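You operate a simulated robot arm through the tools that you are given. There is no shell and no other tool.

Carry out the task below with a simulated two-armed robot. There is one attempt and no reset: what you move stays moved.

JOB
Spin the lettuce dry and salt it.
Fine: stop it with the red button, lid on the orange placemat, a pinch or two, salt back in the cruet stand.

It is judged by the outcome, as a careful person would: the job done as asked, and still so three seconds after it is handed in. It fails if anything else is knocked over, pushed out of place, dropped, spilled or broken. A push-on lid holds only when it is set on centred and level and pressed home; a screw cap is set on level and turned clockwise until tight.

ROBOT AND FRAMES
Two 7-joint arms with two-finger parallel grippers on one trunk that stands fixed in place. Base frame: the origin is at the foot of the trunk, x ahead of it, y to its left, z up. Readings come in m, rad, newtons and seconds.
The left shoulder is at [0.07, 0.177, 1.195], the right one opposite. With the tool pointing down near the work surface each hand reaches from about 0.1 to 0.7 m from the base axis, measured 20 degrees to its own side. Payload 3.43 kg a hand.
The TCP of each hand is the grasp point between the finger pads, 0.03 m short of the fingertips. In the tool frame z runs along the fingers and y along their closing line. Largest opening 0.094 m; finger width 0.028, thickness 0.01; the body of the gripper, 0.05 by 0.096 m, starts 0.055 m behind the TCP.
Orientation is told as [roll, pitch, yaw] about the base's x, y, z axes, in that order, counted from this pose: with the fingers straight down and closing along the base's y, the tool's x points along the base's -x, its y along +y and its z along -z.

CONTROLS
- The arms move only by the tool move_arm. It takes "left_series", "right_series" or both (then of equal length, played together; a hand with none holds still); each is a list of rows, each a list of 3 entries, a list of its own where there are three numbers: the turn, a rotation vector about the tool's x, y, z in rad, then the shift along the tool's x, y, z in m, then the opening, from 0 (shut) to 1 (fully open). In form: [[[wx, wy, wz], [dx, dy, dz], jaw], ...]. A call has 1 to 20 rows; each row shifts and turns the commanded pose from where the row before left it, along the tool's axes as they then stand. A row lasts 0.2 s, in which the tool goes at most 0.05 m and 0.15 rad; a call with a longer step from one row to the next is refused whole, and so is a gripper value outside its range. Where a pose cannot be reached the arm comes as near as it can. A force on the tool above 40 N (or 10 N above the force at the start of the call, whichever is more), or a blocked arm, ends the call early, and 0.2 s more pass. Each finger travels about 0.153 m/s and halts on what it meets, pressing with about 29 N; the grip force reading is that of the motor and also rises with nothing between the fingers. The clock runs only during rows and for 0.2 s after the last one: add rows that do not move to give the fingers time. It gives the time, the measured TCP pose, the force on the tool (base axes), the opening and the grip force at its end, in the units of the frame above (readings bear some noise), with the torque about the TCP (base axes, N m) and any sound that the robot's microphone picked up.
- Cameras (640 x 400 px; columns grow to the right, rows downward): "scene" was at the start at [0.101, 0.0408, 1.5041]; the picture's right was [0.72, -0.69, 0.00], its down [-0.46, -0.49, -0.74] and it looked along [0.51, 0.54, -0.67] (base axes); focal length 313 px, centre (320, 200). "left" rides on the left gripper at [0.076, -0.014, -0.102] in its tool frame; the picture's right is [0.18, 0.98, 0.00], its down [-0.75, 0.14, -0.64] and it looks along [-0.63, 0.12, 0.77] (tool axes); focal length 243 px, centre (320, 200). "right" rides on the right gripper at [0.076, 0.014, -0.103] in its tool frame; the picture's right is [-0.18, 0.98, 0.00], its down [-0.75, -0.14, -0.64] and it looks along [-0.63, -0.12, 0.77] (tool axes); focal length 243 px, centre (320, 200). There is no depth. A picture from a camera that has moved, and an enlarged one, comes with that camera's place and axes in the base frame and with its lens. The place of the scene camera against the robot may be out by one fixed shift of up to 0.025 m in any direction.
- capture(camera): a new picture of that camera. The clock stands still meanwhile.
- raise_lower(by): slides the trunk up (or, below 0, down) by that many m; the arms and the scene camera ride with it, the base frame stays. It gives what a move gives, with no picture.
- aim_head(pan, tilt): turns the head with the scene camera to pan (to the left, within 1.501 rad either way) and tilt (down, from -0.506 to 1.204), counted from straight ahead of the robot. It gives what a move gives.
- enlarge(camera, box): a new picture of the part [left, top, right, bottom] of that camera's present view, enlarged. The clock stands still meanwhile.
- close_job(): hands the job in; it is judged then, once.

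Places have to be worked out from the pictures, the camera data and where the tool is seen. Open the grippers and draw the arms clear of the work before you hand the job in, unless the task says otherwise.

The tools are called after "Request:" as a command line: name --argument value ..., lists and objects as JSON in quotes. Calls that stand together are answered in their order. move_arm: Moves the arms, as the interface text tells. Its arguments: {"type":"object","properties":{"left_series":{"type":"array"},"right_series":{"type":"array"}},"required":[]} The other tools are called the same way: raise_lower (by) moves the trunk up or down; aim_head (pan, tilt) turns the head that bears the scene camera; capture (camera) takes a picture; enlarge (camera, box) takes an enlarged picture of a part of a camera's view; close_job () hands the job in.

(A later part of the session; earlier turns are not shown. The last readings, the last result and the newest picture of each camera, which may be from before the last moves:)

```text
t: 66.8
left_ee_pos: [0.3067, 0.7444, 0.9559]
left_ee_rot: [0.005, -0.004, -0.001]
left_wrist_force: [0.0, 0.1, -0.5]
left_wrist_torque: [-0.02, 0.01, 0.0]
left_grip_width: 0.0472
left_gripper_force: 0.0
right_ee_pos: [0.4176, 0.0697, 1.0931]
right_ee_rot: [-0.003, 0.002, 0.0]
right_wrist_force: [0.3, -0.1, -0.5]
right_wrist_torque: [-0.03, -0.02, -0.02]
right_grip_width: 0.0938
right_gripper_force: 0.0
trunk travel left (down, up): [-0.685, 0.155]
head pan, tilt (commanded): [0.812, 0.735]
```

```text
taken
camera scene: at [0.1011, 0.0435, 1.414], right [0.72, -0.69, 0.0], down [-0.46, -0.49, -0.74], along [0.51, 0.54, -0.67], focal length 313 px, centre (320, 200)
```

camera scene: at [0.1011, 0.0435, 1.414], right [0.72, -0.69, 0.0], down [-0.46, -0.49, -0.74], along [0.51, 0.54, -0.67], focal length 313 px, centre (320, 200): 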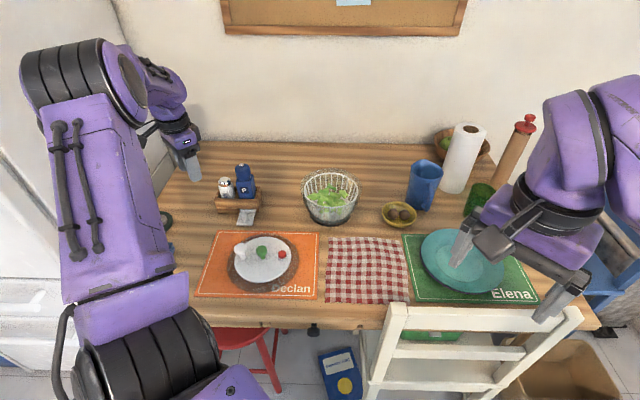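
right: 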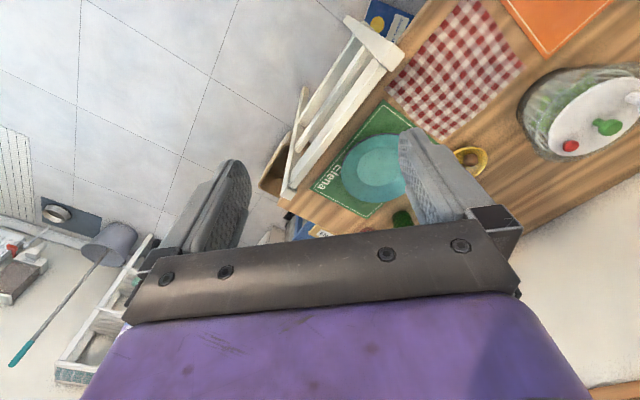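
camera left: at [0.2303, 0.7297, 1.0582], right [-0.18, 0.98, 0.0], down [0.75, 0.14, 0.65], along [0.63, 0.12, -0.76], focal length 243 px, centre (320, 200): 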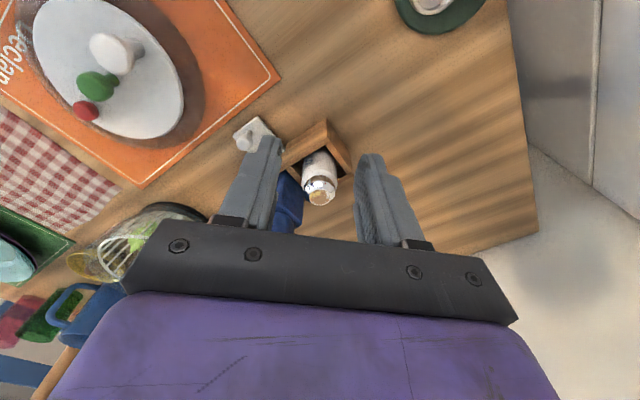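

Request:
enlarge --camera "left" --box '[225, 105, 365, 215]'

Request:
enlarge --camera "scene" --box '[205, 150, 275, 230]'

Request:
enlarge --camera "scene" --box '[180, 210, 340, 320]'

```text
3.64 times, centred on (295, 160) of left
camera zoom: at [0.2303, 0.7297, 1.0582], right [-0.18, 0.98, 0.0], down [0.75, 0.14, 0.65], along [0.63, 0.12, -0.76], focal length 882 px, centre (411, 346)
```

zoom: 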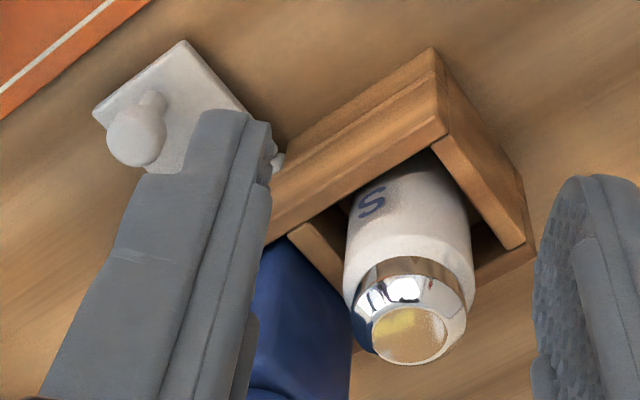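

```text
5.00 times, centred on (240, 190) of scene
camera zoom: at [0.1011, 0.0435, 1.414], right [0.72, -0.69, 0.0], down [-0.46, -0.49, -0.74], along [0.51, 0.54, -0.67], focal length 1564 px, centre (720, 250)
```

zoom: 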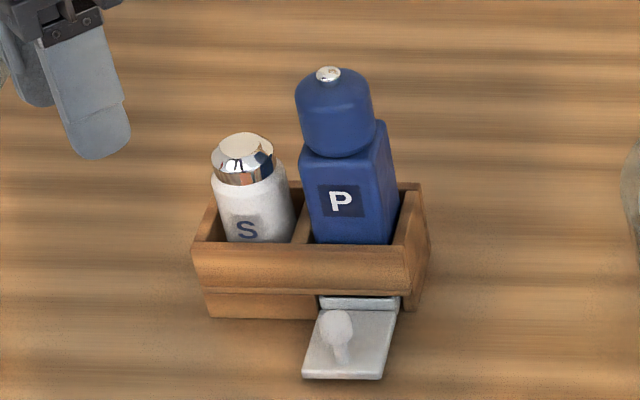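

```text
3.64 times, centred on (260, 265) of scene
camera zoom: at [0.1011, 0.0435, 1.414], right [0.72, -0.69, 0.0], down [-0.46, -0.49, -0.74], along [0.51, 0.54, -0.67], focal length 1137 px, centre (538, -36)
```

zoom: 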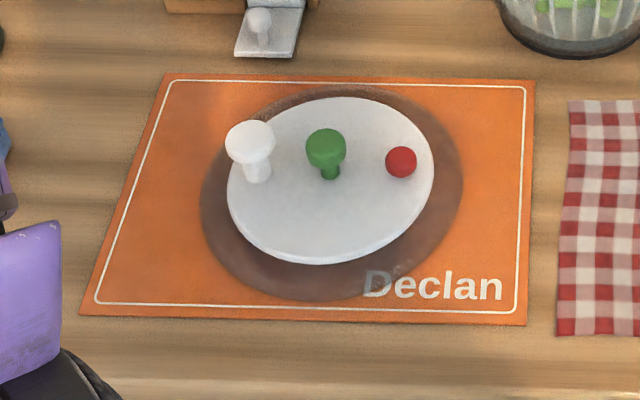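

I look closer at the shaker's top for holes or a cap.

Request:
enlarge --camera "left" --box '[295, 145, 345, 215]'

Request:
enlarge --camera "scene" --box '[215, 170, 240, 200]'

```text
5.71 times, centred on (320, 180) of left
camera zoom: at [0.2303, 0.7297, 1.0582], right [-0.18, 0.98, 0.0], down [0.75, 0.14, 0.65], along [0.63, 0.12, -0.76], focal length 1386 px, centre (320, 314)
```

zoom: 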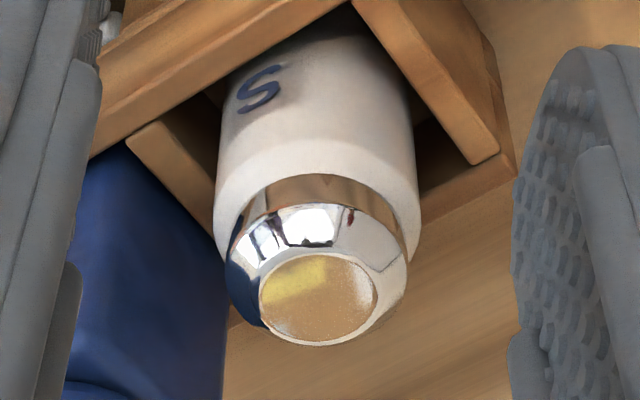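

```text
13.33 times, centred on (228, 185) of scene
camera zoom: at [0.1011, 0.0435, 1.414], right [0.72, -0.69, 0.0], down [-0.46, -0.49, -0.74], along [0.51, 0.54, -0.67], focal length 4170 px, centre (1553, 400)
```

zoom: 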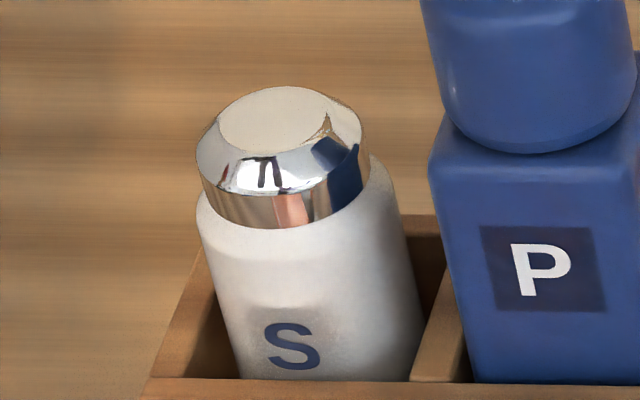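

The top is plain chrome with no cap to take off. The shaker's top is at about (0.394, 0.760, 0.854) and the pepper mill stands higher, to about 0.915. I turn the hand so the fingers close front to back, clear of the pepper, and move above the salt.

Request:
move_arm --left_series '[[[0, 0, 0.15], [0, 0, -0.02], 0.75], [[0, 0, 0.15], [0, 0, -0.02], 0.75], [[0, 0, 0.15], [0, 0, 0], 0.75], [[0, 0, 0.15], [0, 0, 0], 0.75], [[0, 0, 0.15], [0, 0, 0], 0.75], [[0, 0, 0], [-0.0177, 0.0236, 0], 0.75], [[0, 0, 0], [-0.0177, 0.0236, 0], 0.75], [[0, 0, 0], [-0.0177, 0.0236, 0], 0.75]]'

Request:
capture --camera "left"

Request:
enlarge --camera "scene" --box '[180, 110, 280, 230]'

```text
t: 68.5
left_ee_pos: [0.3921, 0.7585, 1.0001]
left_ee_rot: [0.005, 0.0, -0.749]
left_wrist_force: [0.2, -0.2, -0.6]
left_wrist_torque: [-0.02, 0.05, -0.02]
left_grip_width: 0.0705
left_gripper_force: 0.0
right_ee_pos: [0.419, 0.0708, 1.0922]
right_ee_rot: [-0.002, 0.002, 0.0]
right_wrist_force: [0.1, 0.6, -0.1]
right_wrist_torque: [-0.01, 0.05, 0.02]
right_grip_width: 0.094
right_gripper_force: 0.1
trunk travel left (down, up): [-0.685, 0.155]
head pan, tilt (commanded): [0.812, 0.735]
```

```text
taken
camera left: at [0.3275, 0.8006, 1.1019], right [0.53, 0.85, 0.01], down [0.65, -0.41, 0.64], along [0.55, -0.34, -0.77], focal length 243 px, centre (320, 200)
```

left: 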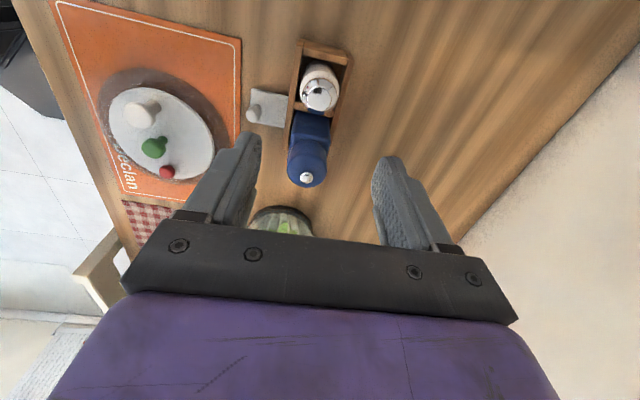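

```text
3.33 times, centred on (230, 170) of scene
camera zoom: at [0.1025, 0.0419, 1.414], right [0.72, -0.69, 0.0], down [-0.46, -0.49, -0.74], along [0.51, 0.54, -0.67], focal length 1043 px, centre (620, 300)
```

zoom: 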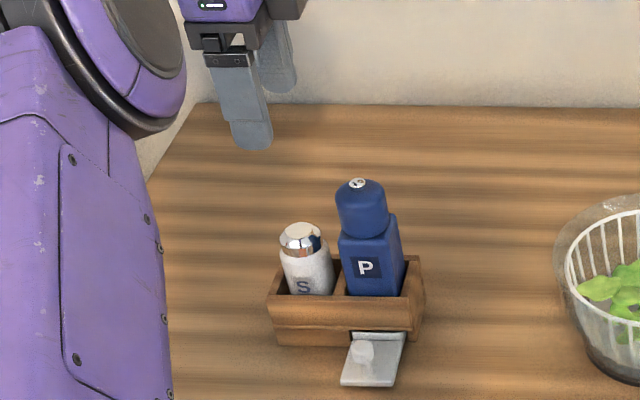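

The hand reaches there. I enlarge the shaker in this view to place it precisely.

Request:
enlarge --camera "left" --box '[240, 30, 400, 200]'

```text
2.35 times, centred on (320, 115) of left
camera zoom: at [0.3275, 0.8006, 1.1019], right [0.53, 0.85, 0.01], down [0.65, -0.41, 0.64], along [0.55, -0.34, -0.77], focal length 571 px, centre (320, 400)
```

zoom: 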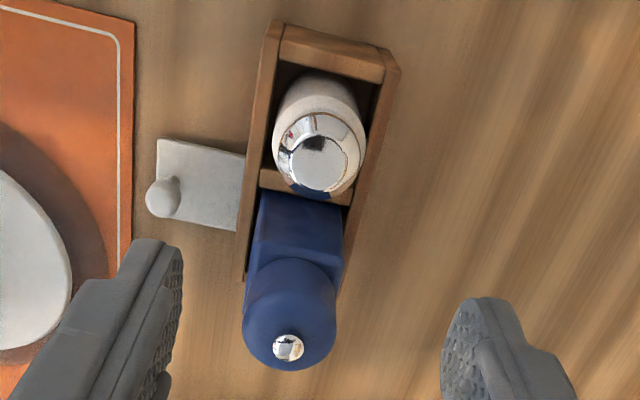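

The shaker's top is at (0.392, 0.760), right under the hand. I lower to 0.88 and check the clearance to the pepper mill.

Request:
move_arm --left_series '[[[0.005, 0, 0], [0, 0.001, 0.04], 0.75], [[0, 0, 0], [0, 0, 0.04], 0.75], [[0, 0, 0], [0, 0, 0.03], 0.75], [[0, 0, 0], [0, 0, 0.01], 0.75]]'

Request:
capture --camera "left"

Request:
enlarge --camera "scene" --box '[190, 140, 270, 240]'

```text
t: 69.5
left_ee_pos: [0.3928, 0.7581, 0.8798]
left_ee_rot: [0.0, 0.0, -0.748]
left_wrist_force: [-0.2, 0.4, 0.2]
left_wrist_torque: [0.03, 0.03, -0.03]
left_grip_width: 0.0705
left_gripper_force: 0.1
right_ee_pos: [0.4191, 0.0688, 1.0924]
right_ee_rot: [-0.002, 0.001, 0.001]
right_wrist_force: [0.0, -0.3, 0.0]
right_wrist_torque: [-0.01, 0.01, 0.0]
right_grip_width: 0.094
right_gripper_force: 0.0
trunk travel left (down, up): [-0.685, 0.155]
head pan, tilt (commanded): [0.812, 0.735]
```

```text
taken
camera left: at [0.3278, 0.8, 0.9826], right [0.53, 0.85, 0.0], down [0.65, -0.41, 0.64], along [0.54, -0.34, -0.77], focal length 243 px, centre (320, 200)
```

left: 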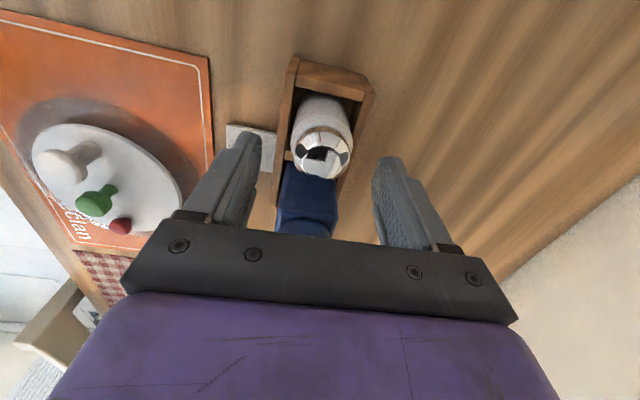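

```text
4.00 times, centred on (230, 190) of scene
camera zoom: at [0.1012, 0.0415, 1.4141], right [0.72, -0.69, 0.0], down [-0.46, -0.49, -0.74], along [0.51, 0.54, -0.67], focal length 1251 px, centre (680, 240)
```

zoom: 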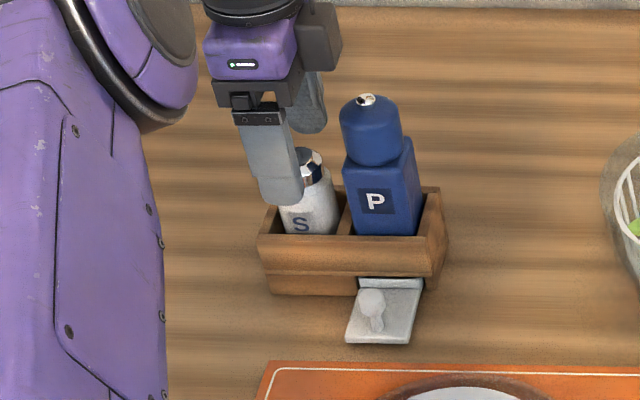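

I enlarge this view to compare the finger positions with the shaker's top, which is now at nearly the same height.

Request:
enlarge --camera "left" --box '[230, 80, 410, 200]'

Request:
enlarge --camera "scene" --box '[210, 150, 250, 200]'

```text
3.33 times, centred on (320, 140) of left
camera zoom: at [0.3278, 0.8, 0.9826], right [0.53, 0.85, 0.0], down [0.65, -0.41, 0.64], along [0.54, -0.34, -0.77], focal length 809 px, centre (320, 400)
```

zoom: 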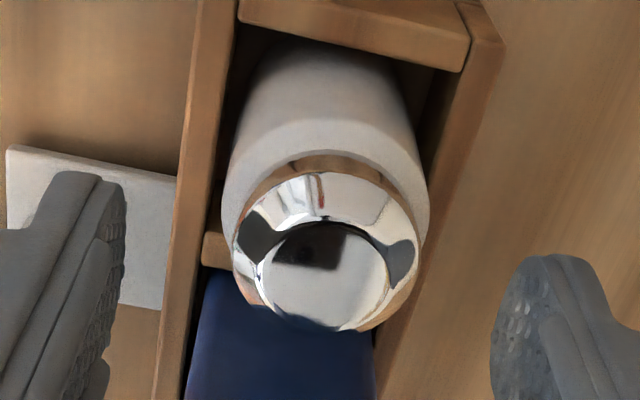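

```text
8.00 times, centred on (230, 175) of scene
camera zoom: at [0.1012, 0.0415, 1.4141], right [0.72, -0.69, 0.0], down [-0.46, -0.49, -0.74], along [0.51, 0.54, -0.67], focal length 2502 px, centre (1040, 400)
```

zoom: 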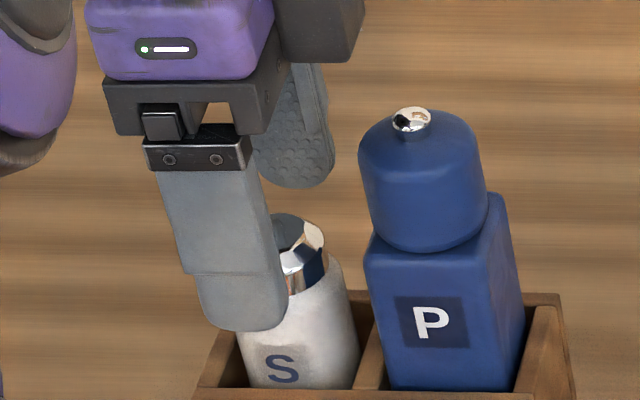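

Allowing for the part of the cap hidden behind the front finger, the two views agree that the shaker is centred between the fingers. I lower slowly until the fingertips are just above the stand's walls.

Request:
move_arm --left_series '[[[0, 0, 0], [0, 0, 0.01], 0.75], [[0, 0, 0], [0, 0, 0.01], 0.75], [[0, 0, 0], [0, 0, 0.008], 0.75]]'

Request:
enlarge --camera "left" --box '[220, 80, 420, 220]'

Request:
enlarge --camera "scene" --box '[205, 150, 265, 220]'

```text
t: 70.3
left_ee_pos: [0.3929, 0.7587, 0.8544]
left_ee_rot: [0.002, -0.001, -0.749]
left_wrist_force: [-0.3, -0.3, 0.3]
left_wrist_torque: [-0.06, 0.0, -0.03]
left_grip_width: 0.0706
left_gripper_force: 0.0
right_ee_pos: [0.4187, 0.0692, 1.0929]
right_ee_rot: [0.001, 0.001, 0.001]
right_wrist_force: [0.6, -0.3, -0.3]
right_wrist_torque: [0.0, 0.03, 0.03]
right_grip_width: 0.0941
right_gripper_force: 0.1
trunk travel left (down, up): [-0.685, 0.155]
head pan, tilt (commanded): [0.812, 0.735]
```

```text
2.86 times, centred on (320, 150) of left
camera zoom: at [0.3283, 0.8006, 0.9548], right [0.53, 0.85, 0.0], down [0.65, -0.41, 0.64], along [0.54, -0.34, -0.77], focal length 693 px, centre (320, 343)
```

zoom: 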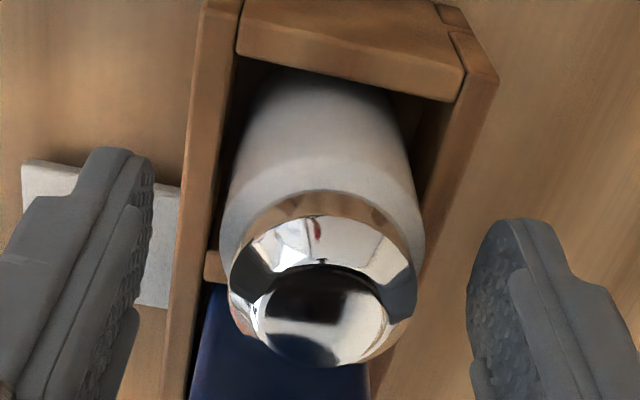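

```text
5.71 times, centred on (235, 185) of scene
camera zoom: at [0.101, 0.0414, 1.4141], right [0.72, -0.69, 0.0], down [-0.46, -0.49, -0.74], along [0.51, 0.54, -0.67], focal length 1787 px, centre (806, 286)
```

zoom: 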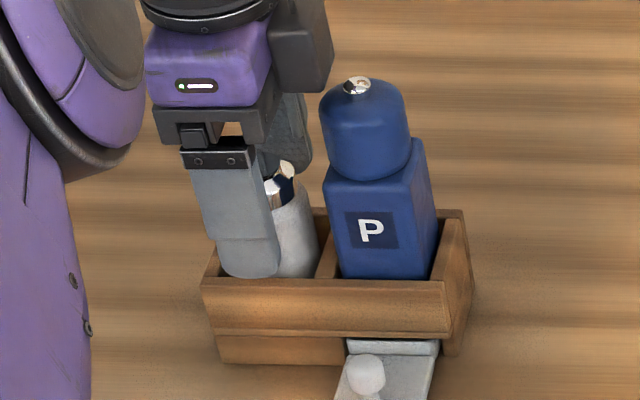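

The fingers straddle the shaker with the tips at about 0.824, and the stand's walls end near 0.81. I go down 8 mm more and close gently on the shaker's upper body.

Request:
move_arm --left_series '[[[0, 0, 0], [0, 0, 0.004], 0.75], [[0, 0, 0], [0, 0, 0.004], 0.75], [[0, 0, 0], [0, 0, 0], 0.6], [[0, 0, 0], [0, 0, 0], 0.5], [[0, 0, 0], [0, 0, 0], 0.3], [[0, 0, 0], [0, 0, 0], 0.3]]'

Request:
enlarge --camera "left" --box '[220, 80, 420, 220]'

Request:
enlarge --camera "scene" --box '[205, 150, 265, 220]'

```text
t: 71.8
left_ee_pos: [0.393, 0.7596, 0.8456]
left_ee_rot: [0.002, -0.001, -0.749]
left_wrist_force: [0.6, 0.8, 0.8]
left_wrist_torque: [0.05, 0.01, 0.05]
left_grip_width: 0.0404
left_gripper_force: 29.5
right_ee_pos: [0.4179, 0.0684, 1.0928]
right_ee_rot: [-0.001, 0.0, 0.0]
right_wrist_force: [0.6, -0.1, -0.2]
right_wrist_torque: [0.0, -0.03, 0.0]
right_grip_width: 0.094
right_gripper_force: 0.0
trunk travel left (down, up): [-0.685, 0.155]
head pan, tilt (commanded): [0.812, 0.735]
```

```text
2.86 times, centred on (320, 150) of left
camera zoom: at [0.3278, 0.8008, 0.9468], right [0.53, 0.85, 0.0], down [0.65, -0.41, 0.64], along [0.54, -0.34, -0.77], focal length 693 px, centre (320, 343)
```

zoom: 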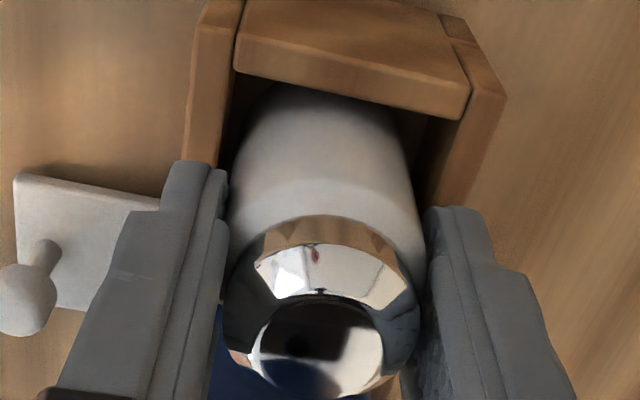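

```text
5.71 times, centred on (235, 185) of scene
camera zoom: at [0.1009, 0.0412, 1.4141], right [0.72, -0.69, 0.0], down [-0.46, -0.49, -0.74], along [0.51, 0.54, -0.67], focal length 1787 px, centre (806, 286)
```

zoom: 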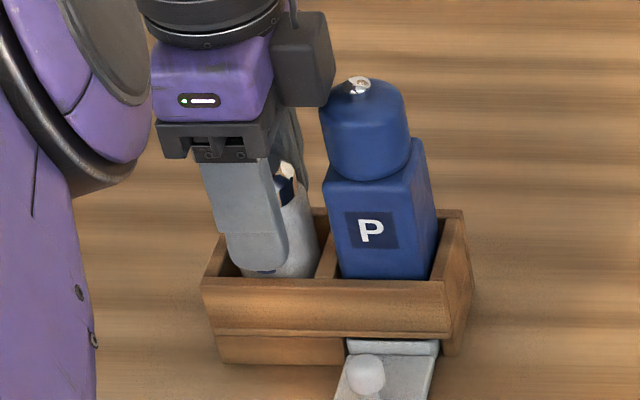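

The shaker is held, 0.0404 m wide. I lift it straight up out of the stand, keeping clear of the pepper mill.

Request:
move_arm --left_series '[[[0, 0, 0], [0, 0, -0.01], 0.3], [[0, 0, 0], [0, 0, -0.02], 0.3], [[0, 0, 0], [0, 0, -0.03], 0.3], [[0, 0, 0], [0, 0, -0.03], 0.3], [[0, 0, 0], [0, 0, -0.03], 0.3]]'

Request:
capture --camera "left"

Request:
enlarge --camera "scene" --box '[190, 100, 290, 230]'

```text
t: 73.0
left_ee_pos: [0.3917, 0.7605, 0.9666]
left_ee_rot: [0.002, 0.0, -0.748]
left_wrist_force: [0.3, -0.8, -0.8]
left_wrist_torque: [0.02, 0.04, 0.0]
left_grip_width: 0.0405
left_gripper_force: 28.9
right_ee_pos: [0.4183, 0.0685, 1.0932]
right_ee_rot: [0.0, -0.001, 0.0]
right_wrist_force: [1.1, -0.2, -0.2]
right_wrist_torque: [0.01, 0.01, -0.01]
right_grip_width: 0.0939
right_gripper_force: 0.0
trunk travel left (down, up): [-0.685, 0.155]
head pan, tilt (commanded): [0.812, 0.735]
```

```text
taken
camera left: at [0.3266, 0.8022, 1.0678], right [0.53, 0.85, 0.0], down [0.65, -0.41, 0.64], along [0.54, -0.34, -0.77], focal length 243 px, centre (320, 200)
```

left: 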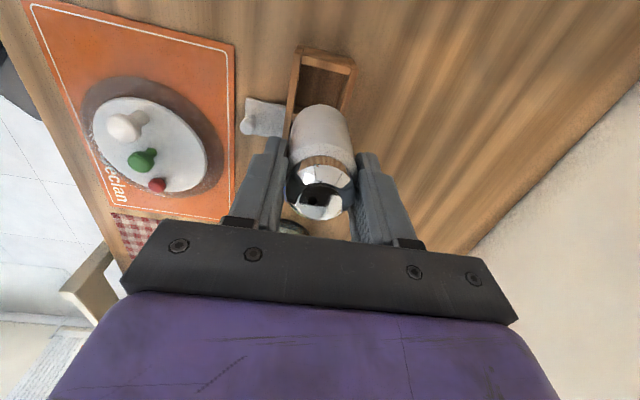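

```text
3.08 times, centred on (240, 165) of scene
camera zoom: at [0.1007, 0.0406, 1.4141], right [0.72, -0.69, 0.0], down [-0.46, -0.49, -0.74], along [0.51, 0.54, -0.67], focal length 962 px, centre (566, 308)
```

zoom: 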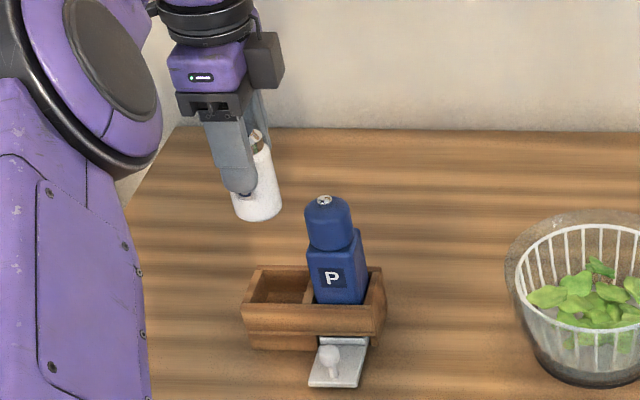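

The salt is out of the stand and upright, with its cap exposed between the fingers below the palm. I will pour by swinging the hand past level, with the camera on top and the cap facing down and clear of the palm. First I retreat from the stand and rise.

Request:
move_arm --left_series '[[[0, 0, 0], [0, -0.035, -0.02], 0.3], [[0, 0, 0], [0, -0.035, -0.02], 0.3], [[0, 0, 0], [0, -0.035, -0.02], 0.3], [[0, 0, 0], [0, -0.03, -0.02], 0.3]]'

Request:
capture --camera "scene"

```text
t: 74.0
left_ee_pos: [0.301, 0.6584, 1.047]
left_ee_rot: [0.006, 0.001, -0.745]
left_wrist_force: [-0.4, -0.6, -1.4]
left_wrist_torque: [0.0, 0.0, 0.0]
left_grip_width: 0.04
left_gripper_force: 28.6
right_ee_pos: [0.4166, 0.0669, 1.0934]
right_ee_rot: [0.003, -0.002, 0.0]
right_wrist_force: [0.1, 0.5, -0.7]
right_wrist_torque: [0.02, 0.01, -0.01]
right_grip_width: 0.094
right_gripper_force: 0.0
trunk travel left (down, up): [-0.685, 0.155]
head pan, tilt (commanded): [0.812, 0.735]
```

```text
taken
camera scene: at [0.0999, 0.0382, 1.4143], right [0.72, -0.69, 0.0], down [-0.46, -0.48, -0.74], along [0.51, 0.54, -0.67], focal length 313 px, centre (320, 200)
```

scene: 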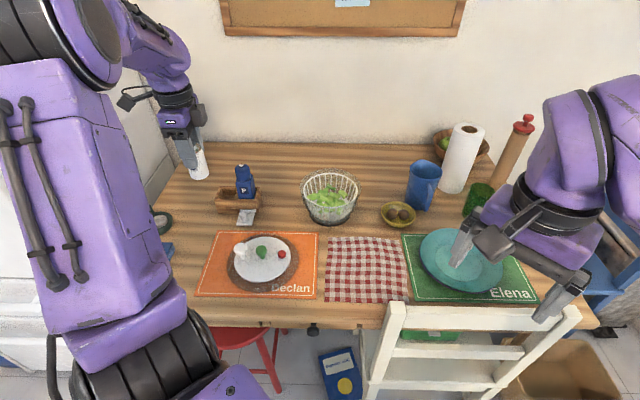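

Now I move to clear air in front of the bowl and turn the wrist about the vertical, so that the camera side will be uppermost when I tip the shaker.

Request:
move_arm --left_series '[[[0, 0, 0], [-0.0407, 0, -0.0026], 0.3], [[0, 0, 0], [-0.0407, 0, -0.0026], 0.3], [[0, 0, 0], [-0.0407, 0, -0.0026], 0.3], [[0, 0, 0], [-0.0407, 0, -0.0026], 0.3], [[0, 0, 0], [-0.0407, 0, -0.0026], 0.3], [[0, 0, 0.15], [0, 0, 0], 0.3], [[0, 0, 0.15], [0, 0, 0], 0.3], [[0, 0, 0.15], [0, 0, 0], 0.3], [[0, 0, 0.15], [0, 0, 0], 0.3], [[0, 0, 0.15], [0, 0, 0], 0.3], [[0, 0, 0.15], [0, 0, 0], 0.3], [[0, 0, 0.15], [0, 0, 0], 0.3], [[0, 0, 0.15], [0, 0, 0], 0.3], [[0, 0, 0.15], [0, 0, 0], 0.3]]'

Request:
capture --camera "scene"

Request:
capture --camera "left"

```text
t: 77.0
left_ee_pos: [0.4512, 0.5212, 1.0576]
left_ee_rot: [0.002, 0.002, -2.1]
left_wrist_force: [0.3, 0.9, -0.9]
left_wrist_torque: [-0.03, 0.02, 0.01]
left_grip_width: 0.0402
left_gripper_force: 28.8
right_ee_pos: [0.4182, 0.0695, 1.0933]
right_ee_rot: [-0.001, 0.002, 0.0]
right_wrist_force: [-0.4, -0.6, 0.5]
right_wrist_torque: [0.03, -0.01, 0.04]
right_grip_width: 0.0938
right_gripper_force: 0.2
trunk travel left (down, up): [-0.685, 0.155]
head pan, tilt (commanded): [0.812, 0.735]
```

```text
taken
camera scene: at [0.1011, 0.0415, 1.4141], right [0.72, -0.69, 0.0], down [-0.46, -0.49, -0.74], along [0.51, 0.54, -0.67], focal length 313 px, centre (320, 200)
```

scene: 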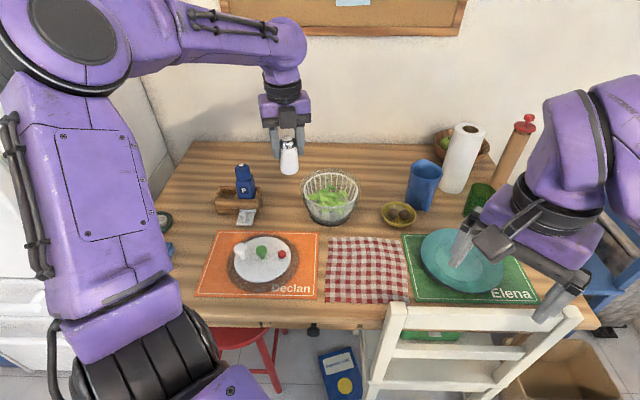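

```text
taken
camera left: at [0.4777, 0.5954, 1.1595], right [0.94, -0.34, 0.0], down [-0.26, -0.72, 0.64], along [-0.22, -0.6, -0.77], focal length 243 px, centre (320, 200)
```

left: 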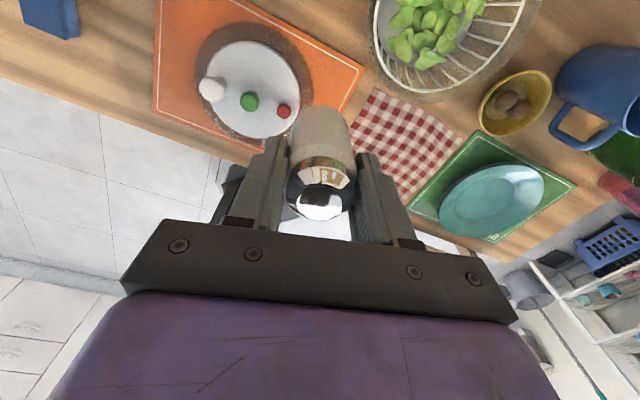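

The wrist turned freely to −2.1 rad. I now tip the hand by 1.2 rad, leaving the cap still pointing above level, to see that the arm can manage it.

Request:
move_arm --left_series '[[[0, 0.15, 0], [0, 0, 0], 0.3], [[0, 0.15, 0], [0, 0, 0], 0.3], [[0, 0.15, 0], [0, 0, 0], 0.3], [[0, 0.15, 0], [0, 0, 0], 0.3], [[0, 0.15, 0], [0, 0, 0], 0.3], [[0, 0.15, 0], [0, 0, 0], 0.3], [[0, 0.15, 0], [0, 0, 0], 0.3], [[0, 0.15, 0], [0, 0, 0], 0.3]]'

Request:
capture --camera "scene"

Request:
capture --camera "left"

```text
t: 78.8
left_ee_pos: [0.4491, 0.5243, 1.0564]
left_ee_rot: [0.032, 0.937, -2.065]
left_wrist_force: [-0.1, 0.0, -0.1]
left_wrist_torque: [-0.03, 0.01, -0.02]
left_grip_width: 0.0405
left_gripper_force: 29.9
left hand out of reach, approached as far as the arm can: row 7, 8
right_ee_pos: [0.4185, 0.0689, 1.0934]
right_ee_rot: [-0.002, 0.001, -0.002]
right_wrist_force: [0.0, 0.2, 0.4]
right_wrist_torque: [0.02, -0.01, -0.02]
right_grip_width: 0.0938
right_gripper_force: 0.1
trunk travel left (down, up): [-0.685, 0.155]
head pan, tilt (commanded): [0.812, 0.735]
```

```text
taken
camera scene: at [0.1007, 0.0417, 1.4141], right [0.73, -0.69, 0.0], down [-0.46, -0.49, -0.74], along [0.51, 0.54, -0.67], focal length 313 px, centre (320, 200)
```

scene: 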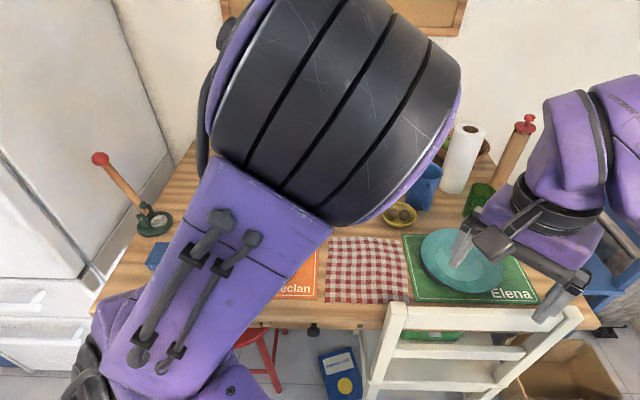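

```text
taken
camera left: at [0.4159, 0.4999, 1.177], right [0.9, -0.39, 0.17], down [-0.35, -0.91, -0.23], along [0.24, 0.15, -0.96], focal length 243 px, centre (320, 200)
```

left: 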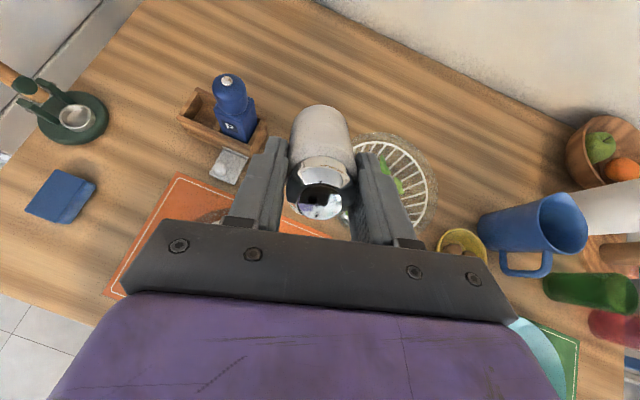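

The arm stalled at 0.94 rad because the wrist is folded too near the shoulder here. I tip the hand back upright, then move farther out toward the bowl before tipping again.

Request:
move_arm --left_series '[[[0, -0.15, 0], [0, 0, 0], 0.3], [[0, -0.15, 0], [0, 0, 0], 0.3], [[0, -0.15, 0], [0, 0, 0], 0.3], [[0, -0.15, 0], [0, 0, 0], 0.3], [[0, -0.15, 0], [0, 0, 0], 0.3], [[0, -0.15, 0], [0, 0, 0], 0.3]]'

Request:
capture --camera "scene"

```text
t: 80.2
left_ee_pos: [0.45, 0.523, 1.0566]
left_ee_rot: [0.0, 0.049, -2.097]
left_wrist_force: [1.0, 1.2, -0.9]
left_wrist_torque: [-0.06, 0.02, 0.01]
left_grip_width: 0.0403
left_gripper_force: 28.8
right_ee_pos: [0.4185, 0.0693, 1.0924]
right_ee_rot: [0.001, 0.001, 0.0]
right_wrist_force: [-0.1, 0.1, -0.1]
right_wrist_torque: [-0.02, -0.03, -0.01]
right_grip_width: 0.0942
right_gripper_force: 0.1
trunk travel left (down, up): [-0.685, 0.155]
head pan, tilt (commanded): [0.812, 0.735]
```

```text
taken
camera scene: at [0.1018, 0.0425, 1.414], right [0.72, -0.69, 0.0], down [-0.46, -0.49, -0.74], along [0.51, 0.54, -0.67], focal length 313 px, centre (320, 200)
```

scene: 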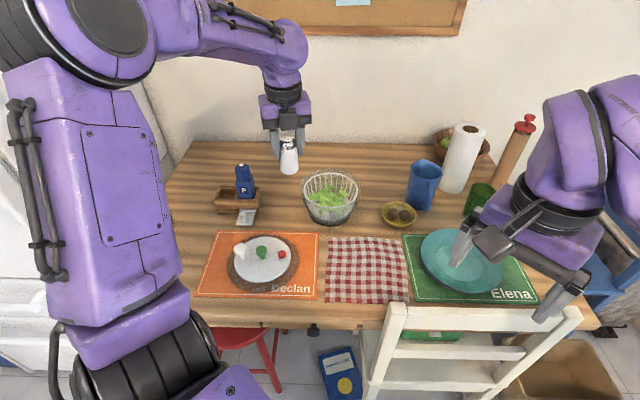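

The forearm comes in from the left here, so the easy way to tip is toward the right, along (0.7, −0.7). I turn the wrist the other way round, toward +2.36 rad, so that tipping that way leaves the camera on top.

Request:
move_arm --left_series '[[[0, -0.048, -0.14], [0, 0, 0], 0.3], [[0, 0, -0.15], [0, 0, 0], 0.3], [[0, 0, -0.15], [0, 0, 0], 0.3], [[0, 0, -0.15], [0, 0, 0], 0.3], [[0, 0, -0.15], [0, 0, 0], 0.3], [[0, 0, -0.15], [0, 0, 0], 0.3], [[0, 0, -0.15], [0, 0, 0], 0.3], [[0, 0, -0.15], [0, 0, 0], 0.3], [[0, 0, -0.15], [0, 0, 0], 0.3], [[0, 0, -0.15], [0, 0, 0], 0.3], [[0, 0, -0.15], [0, 0, 0], 0.3], [[0, 0, -0.15], [0, 0, 0], 0.3], [[0, 0, -0.15], [0, 0, 0], 0.3], [[0, 0, -0.15], [0, 0, 0], 0.3], [[0, 0, -0.15], [0, 0, 0], 0.3], [[0, 0, -0.15], [0, 0, 0], 0.3], [[0, 0, -0.15], [0, 0, 0], 0.3], [[0, 0, -0.15], [0, 0, 0], 0.3], [[0, 0, -0.15], [0, 0, 0], 0.3], [[0, 0, -0.15], [0, 0, 0], 0.3]]'

Request:
move_arm --left_series '[[[0, 0, -0.15], [0, 0, 0], 0.3], [[0, 0, -0.15], [0, 0, 0], 0.3], [[0, 0, -0.15], [0, 0, 0], 0.3], [[0, 0, -0.15], [0, 0, 0], 0.3], [[0, 0, -0.15], [0, 0, 0], 0.3], [[0, 0, -0.15], [0, 0, 0], 0.3], [[0, 0, -0.15], [0, 0, 0], 0.3], [[0, 0, -0.15], [0, 0, 0], 0.3], [[0, 0, -0.15], [0, 0, 0], 0.3], [[0, 0, -0.12], [0, 0, 0], 0.3]]'

Request:
capture --camera "scene"

```text
t: 84.3
left_ee_pos: [0.4511, 0.5236, 1.0578]
left_ee_rot: [-0.004, -0.006, 0.893]
left_wrist_force: [0.5, 0.1, -1.4]
left_wrist_torque: [-0.02, -0.01, 0.01]
left_grip_width: 0.0402
left_gripper_force: 28.3
right_ee_pos: [0.419, 0.0683, 1.0924]
right_ee_rot: [0.001, 0.002, 0.0]
right_wrist_force: [0.6, 0.0, -0.2]
right_wrist_torque: [-0.01, 0.0, 0.01]
right_grip_width: 0.094
right_gripper_force: 0.1
trunk travel left (down, up): [-0.685, 0.155]
head pan, tilt (commanded): [0.812, 0.735]
```

```text
t: 86.5
left_ee_pos: [0.4495, 0.5211, 1.0569]
left_ee_rot: [-0.003, 0.004, 2.362]
left_wrist_force: [0.7, 0.0, -1.1]
left_wrist_torque: [0.02, -0.01, -0.02]
left_grip_width: 0.0404
left_gripper_force: 29.1
right_ee_pos: [0.42, 0.0684, 1.0932]
right_ee_rot: [-0.001, 0.001, 0.002]
right_wrist_force: [1.5, 0.8, -0.1]
right_wrist_torque: [0.0, 0.02, -0.02]
right_grip_width: 0.0942
right_gripper_force: 0.2
trunk travel left (down, up): [-0.685, 0.155]
head pan, tilt (commanded): [0.812, 0.735]
```

```text
taken
camera scene: at [0.1012, 0.0412, 1.4141], right [0.72, -0.69, 0.0], down [-0.46, -0.49, -0.74], along [0.51, 0.54, -0.67], focal length 313 px, centre (320, 200)
```

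scene: 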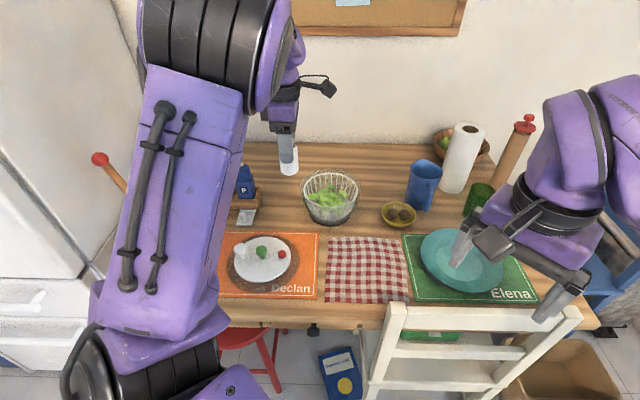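

That worked. Now I tip by 1.2 rad toward the right, with the cap still above level, as a test.

Request:
move_arm --left_series '[[[0, 0.15, 0], [0, 0, 0], 0.3], [[0, 0.15, 0], [0, 0, 0], 0.3], [[0, 0.15, 0], [0, 0, 0], 0.3], [[0, 0.15, 0], [0, 0, 0], 0.3], [[0, 0.15, 0], [0, 0, 0], 0.3], [[0, 0.15, 0], [0, 0, 0], 0.3], [[0, 0.15, 0], [0, 0, 0], 0.3], [[0, 0.15, 0], [0, 0, 0], 0.3]]'

Request:
capture --camera "scene"

Request:
capture --camera "left"

```text
t: 88.3
left_ee_pos: [0.4512, 0.5233, 1.0581]
left_ee_rot: [-0.014, 1.205, 2.347]
left_wrist_force: [-0.5, -0.1, -1.9]
left_wrist_torque: [0.0, 0.02, 0.01]
left_grip_width: 0.0401
left_gripper_force: 29.0
right_ee_pos: [0.4177, 0.0692, 1.0921]
right_ee_rot: [0.001, 0.002, -0.001]
right_wrist_force: [1.0, -0.3, 0.6]
right_wrist_torque: [-0.01, 0.0, 0.03]
right_grip_width: 0.094
right_gripper_force: 0.1
trunk travel left (down, up): [-0.685, 0.155]
head pan, tilt (commanded): [0.812, 0.735]
```

```text
taken
camera scene: at [0.1012, 0.0424, 1.4141], right [0.72, -0.69, 0.0], down [-0.46, -0.49, -0.74], along [0.51, 0.54, -0.67], focal length 313 px, centre (320, 200)
```

scene: 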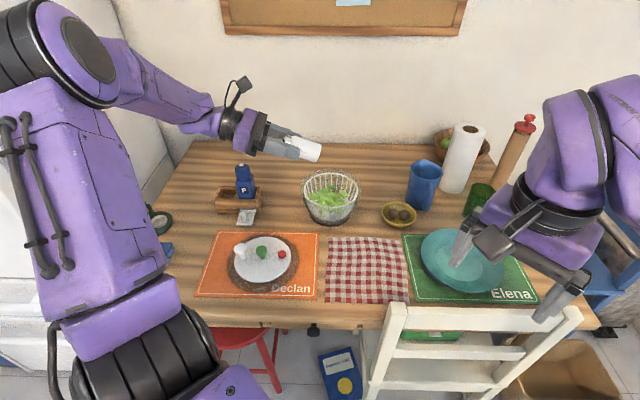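

```text
taken
camera left: at [0.412, 0.5813, 1.1651], right [-0.65, -0.75, 0.17], down [-0.71, 0.51, -0.47], along [0.27, -0.43, -0.86], focal length 243 px, centre (320, 200)
```

left: 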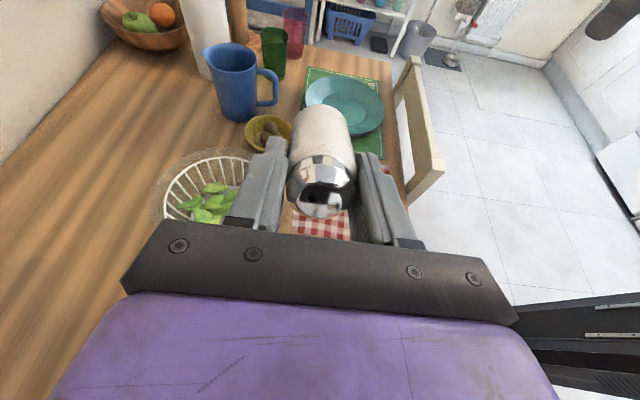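

The arm takes this pose naturally, camera on top and shaker leaning over to the right. I swing the hand a little more outward and carry the shaker over the bowl, still short of level so nothing pours.

Request:
move_arm --left_series '[[[0.1025, 0, -0.0398], [0, 0, 0], 0.3], [[0.1025, 0, -0.0398], [0, 0, 0], 0.3], [[0.1025, 0, -0.0398], [0, 0, 0], 0.3], [[0, 0, 0], [0.0143, -0.0197, 0.0286], 0.3], [[0, 0, 0], [0.0143, -0.0197, 0.0286], 0.3], [[0, 0, 0], [0.0143, -0.0197, 0.0286], 0.3], [[0, 0, 0], [0.0143, -0.0197, 0.0286], 0.3]]'

Request:
capture --camera "scene"

Request:
capture --camera "left"

```text
t: 90.0
left_ee_pos: [0.6033, 0.5387, 1.0691]
left_ee_rot: [-0.007, 1.202, 2.684]
left_wrist_force: [-0.3, 0.1, -1.3]
left_wrist_torque: [0.02, 0.01, 0.01]
left_grip_width: 0.0402
left_gripper_force: 29.2
right_ee_pos: [0.4203, 0.07, 1.092]
right_ee_rot: [-0.001, 0.004, 0.0]
right_wrist_force: [-0.8, 0.1, 0.0]
right_wrist_torque: [-0.03, 0.0, -0.03]
right_grip_width: 0.0942
right_gripper_force: 0.0
trunk travel left (down, up): [-0.685, 0.155]
head pan, tilt (commanded): [0.812, 0.735]
```

```text
taken
camera scene: at [0.1033, 0.0423, 1.4139], right [0.72, -0.69, 0.0], down [-0.46, -0.49, -0.74], along [0.51, 0.54, -0.67], focal length 313 px, centre (320, 200)
```

scene: 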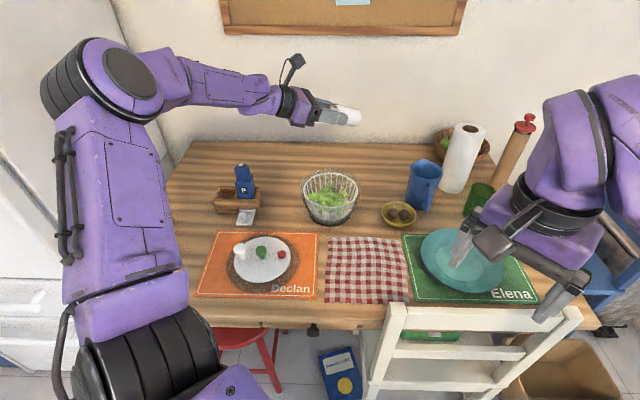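

```text
taken
camera left: at [0.5476, 0.582, 1.1767], right [-0.37, -0.91, 0.17], down [-0.84, 0.25, -0.47], along [0.39, -0.32, -0.86], focal length 243 px, centre (320, 200)
```

left: 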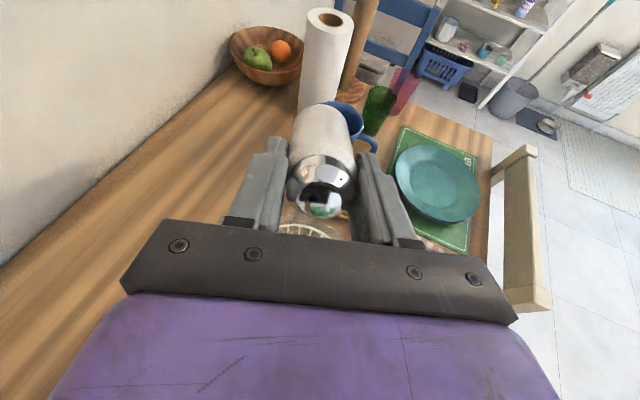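

The cap is about over the bowl. I enlarge the scene view to check the bowl's centre against the drop point.

Request:
enlarge --camera "scene" --box '[270, 80, 390, 230]'

Request:
enlarge --camera "scene" --box '[295, 160, 365, 230]'

```text
2.67 times, centred on (330, 155) of scene
camera zoom: at [0.1033, 0.0423, 1.4139], right [0.72, -0.69, 0.0], down [-0.46, -0.49, -0.74], along [0.51, 0.54, -0.67], focal length 834 px, centre (293, 320)
```

zoom: 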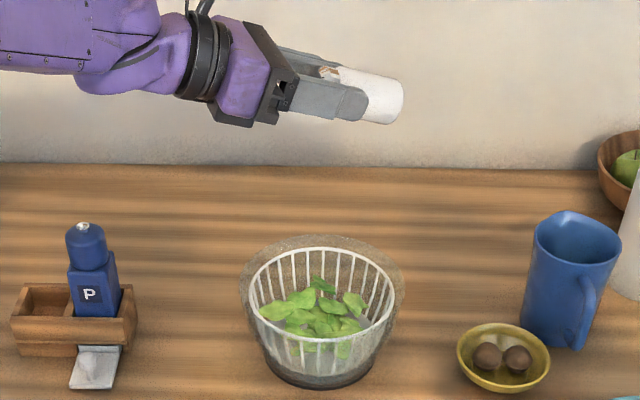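

```text
5.71 times, centred on (330, 195) of scene
camera zoom: at [0.1033, 0.0423, 1.4139], right [0.72, -0.69, 0.0], down [-0.46, -0.49, -0.74], along [0.51, 0.54, -0.67], focal length 1787 px, centre (263, 229)
```

zoom: 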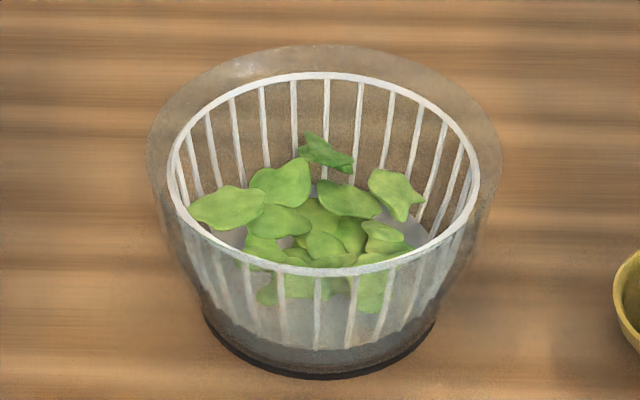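

The drop point and the bowl's centre line up. I tip further in stages, watching for salt, beginning with just past level.

Request:
move_arm --left_series '[[[0, 0.15, 0], [0, 0, 0], 0.3], [[0, 0.15, 0], [0, 0, 0], 0.3], [[0, 0.15, 0], [0, 0, 0], 0.3], [[0, 0.15, 0], [0, 0, 0], 0.3]]'

Request:
enlarge --camera "scene" --box '[270, 80, 390, 230]'

Request:
enlarge --camera "left" --box '[240, 80, 400, 240]'

```text
t: 91.0
left_ee_pos: [0.5998, 0.5376, 1.0694]
left_ee_rot: [-3.124, 1.337, -0.432]
left_wrist_force: [0.4, 0.1, -0.4]
left_wrist_torque: [0.04, 0.03, -0.04]
left_grip_width: 0.04
left_gripper_force: 28.5
right_ee_pos: [0.4191, 0.07, 1.0932]
right_ee_rot: [0.002, 0.002, 0.0]
right_wrist_force: [0.1, -0.3, -0.9]
right_wrist_torque: [0.01, 0.0, 0.0]
right_grip_width: 0.094
right_gripper_force: 0.0
trunk travel left (down, up): [-0.685, 0.155]
head pan, tilt (commanded): [0.812, 0.735]
```

```text
2.67 times, centred on (330, 155) of scene
camera zoom: at [0.102, 0.0425, 1.414], right [0.72, -0.69, 0.0], down [-0.46, -0.49, -0.74], along [0.51, 0.54, -0.67], focal length 834 px, centre (293, 320)
```

zoom: 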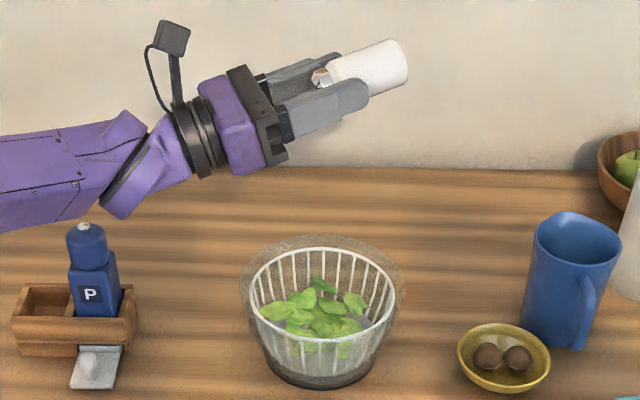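

```text
2.50 times, centred on (320, 160) of left
camera zoom: at [0.5007, 0.6023, 1.1195], right [-0.47, -0.87, 0.18], down [-0.46, 0.07, -0.88], along [0.75, -0.49, -0.44], focal length 606 px, centre (320, 300)
```

zoom: 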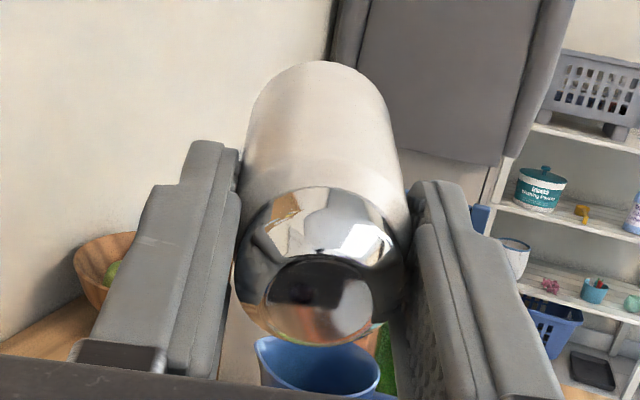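

At 103° nothing has fallen yet. The forearm comes down toward the pepper mill as I tip, so I raise the hand a little while tipping on to about 129°.

Request:
move_arm --left_series '[[[0, 0.15, 0], [0.018, 0, 0.006], 0.3], [[0, 0.15, 0], [0.014, 0, 0.008], 0.3], [[0, 0.15, 0], [0.01, 0, 0.008], 0.3]]'

Request:
enlarge --camera "scene" --box '[250, 80, 390, 230]'

Request:
enlarge --camera "scene" --box '[295, 160, 365, 230]'

Request:
capture --camera "scene"

```text
t: 91.8
left_ee_pos: [0.6043, 0.5343, 1.117]
left_ee_rot: [-3.136, 0.886, -0.447]
left_wrist_force: [0.2, 0.4, -1.5]
left_wrist_torque: [0.0, 0.05, -0.02]
left_grip_width: 0.0403
left_gripper_force: 29.0
right_ee_pos: [0.4193, 0.0677, 1.0932]
right_ee_rot: [0.002, 0.003, 0.001]
right_wrist_force: [-0.1, -0.5, -1.0]
right_wrist_torque: [0.0, 0.01, 0.0]
right_grip_width: 0.0938
right_gripper_force: 0.0
trunk travel left (down, up): [-0.685, 0.155]
head pan, tilt (commanded): [0.812, 0.735]
```

```text
2.67 times, centred on (320, 155) of scene
camera zoom: at [0.1019, 0.041, 1.414], right [0.72, -0.69, 0.0], down [-0.46, -0.49, -0.74], along [0.51, 0.54, -0.67], focal length 834 px, centre (320, 320)
```

zoom: 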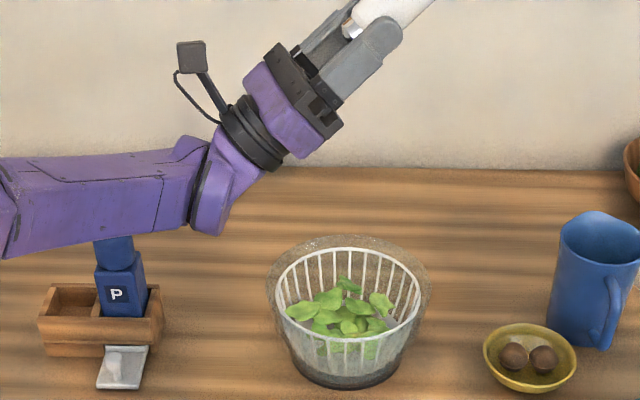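

```text
5.71 times, centred on (330, 195) of scene
camera zoom: at [0.1019, 0.041, 1.414], right [0.72, -0.69, 0.0], down [-0.46, -0.49, -0.74], along [0.51, 0.54, -0.67], focal length 1787 px, centre (263, 229)
```

zoom: 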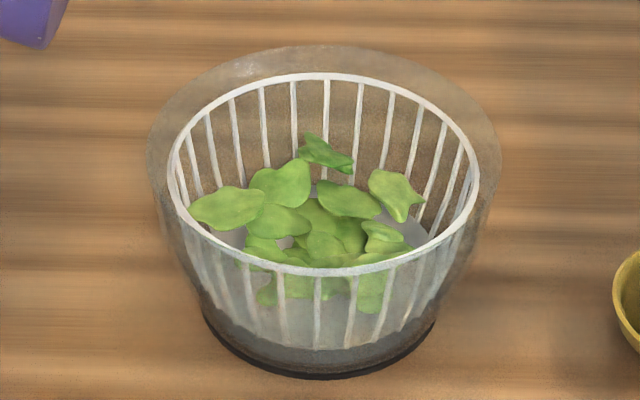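

```text
taken
camera scene: at [0.1019, 0.041, 1.414], right [0.72, -0.69, 0.0], down [-0.46, -0.49, -0.74], along [0.51, 0.54, -0.67], focal length 313 px, centre (320, 200)
```

scene: 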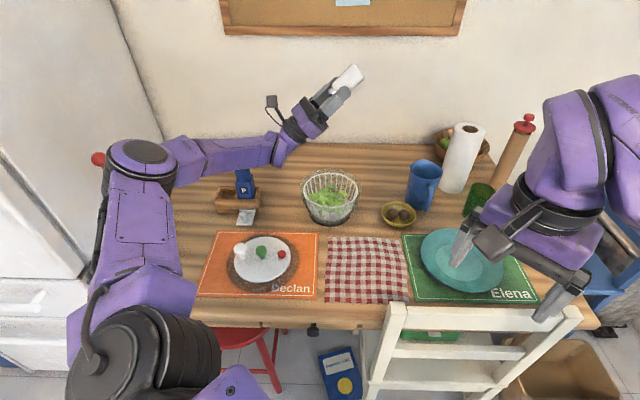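

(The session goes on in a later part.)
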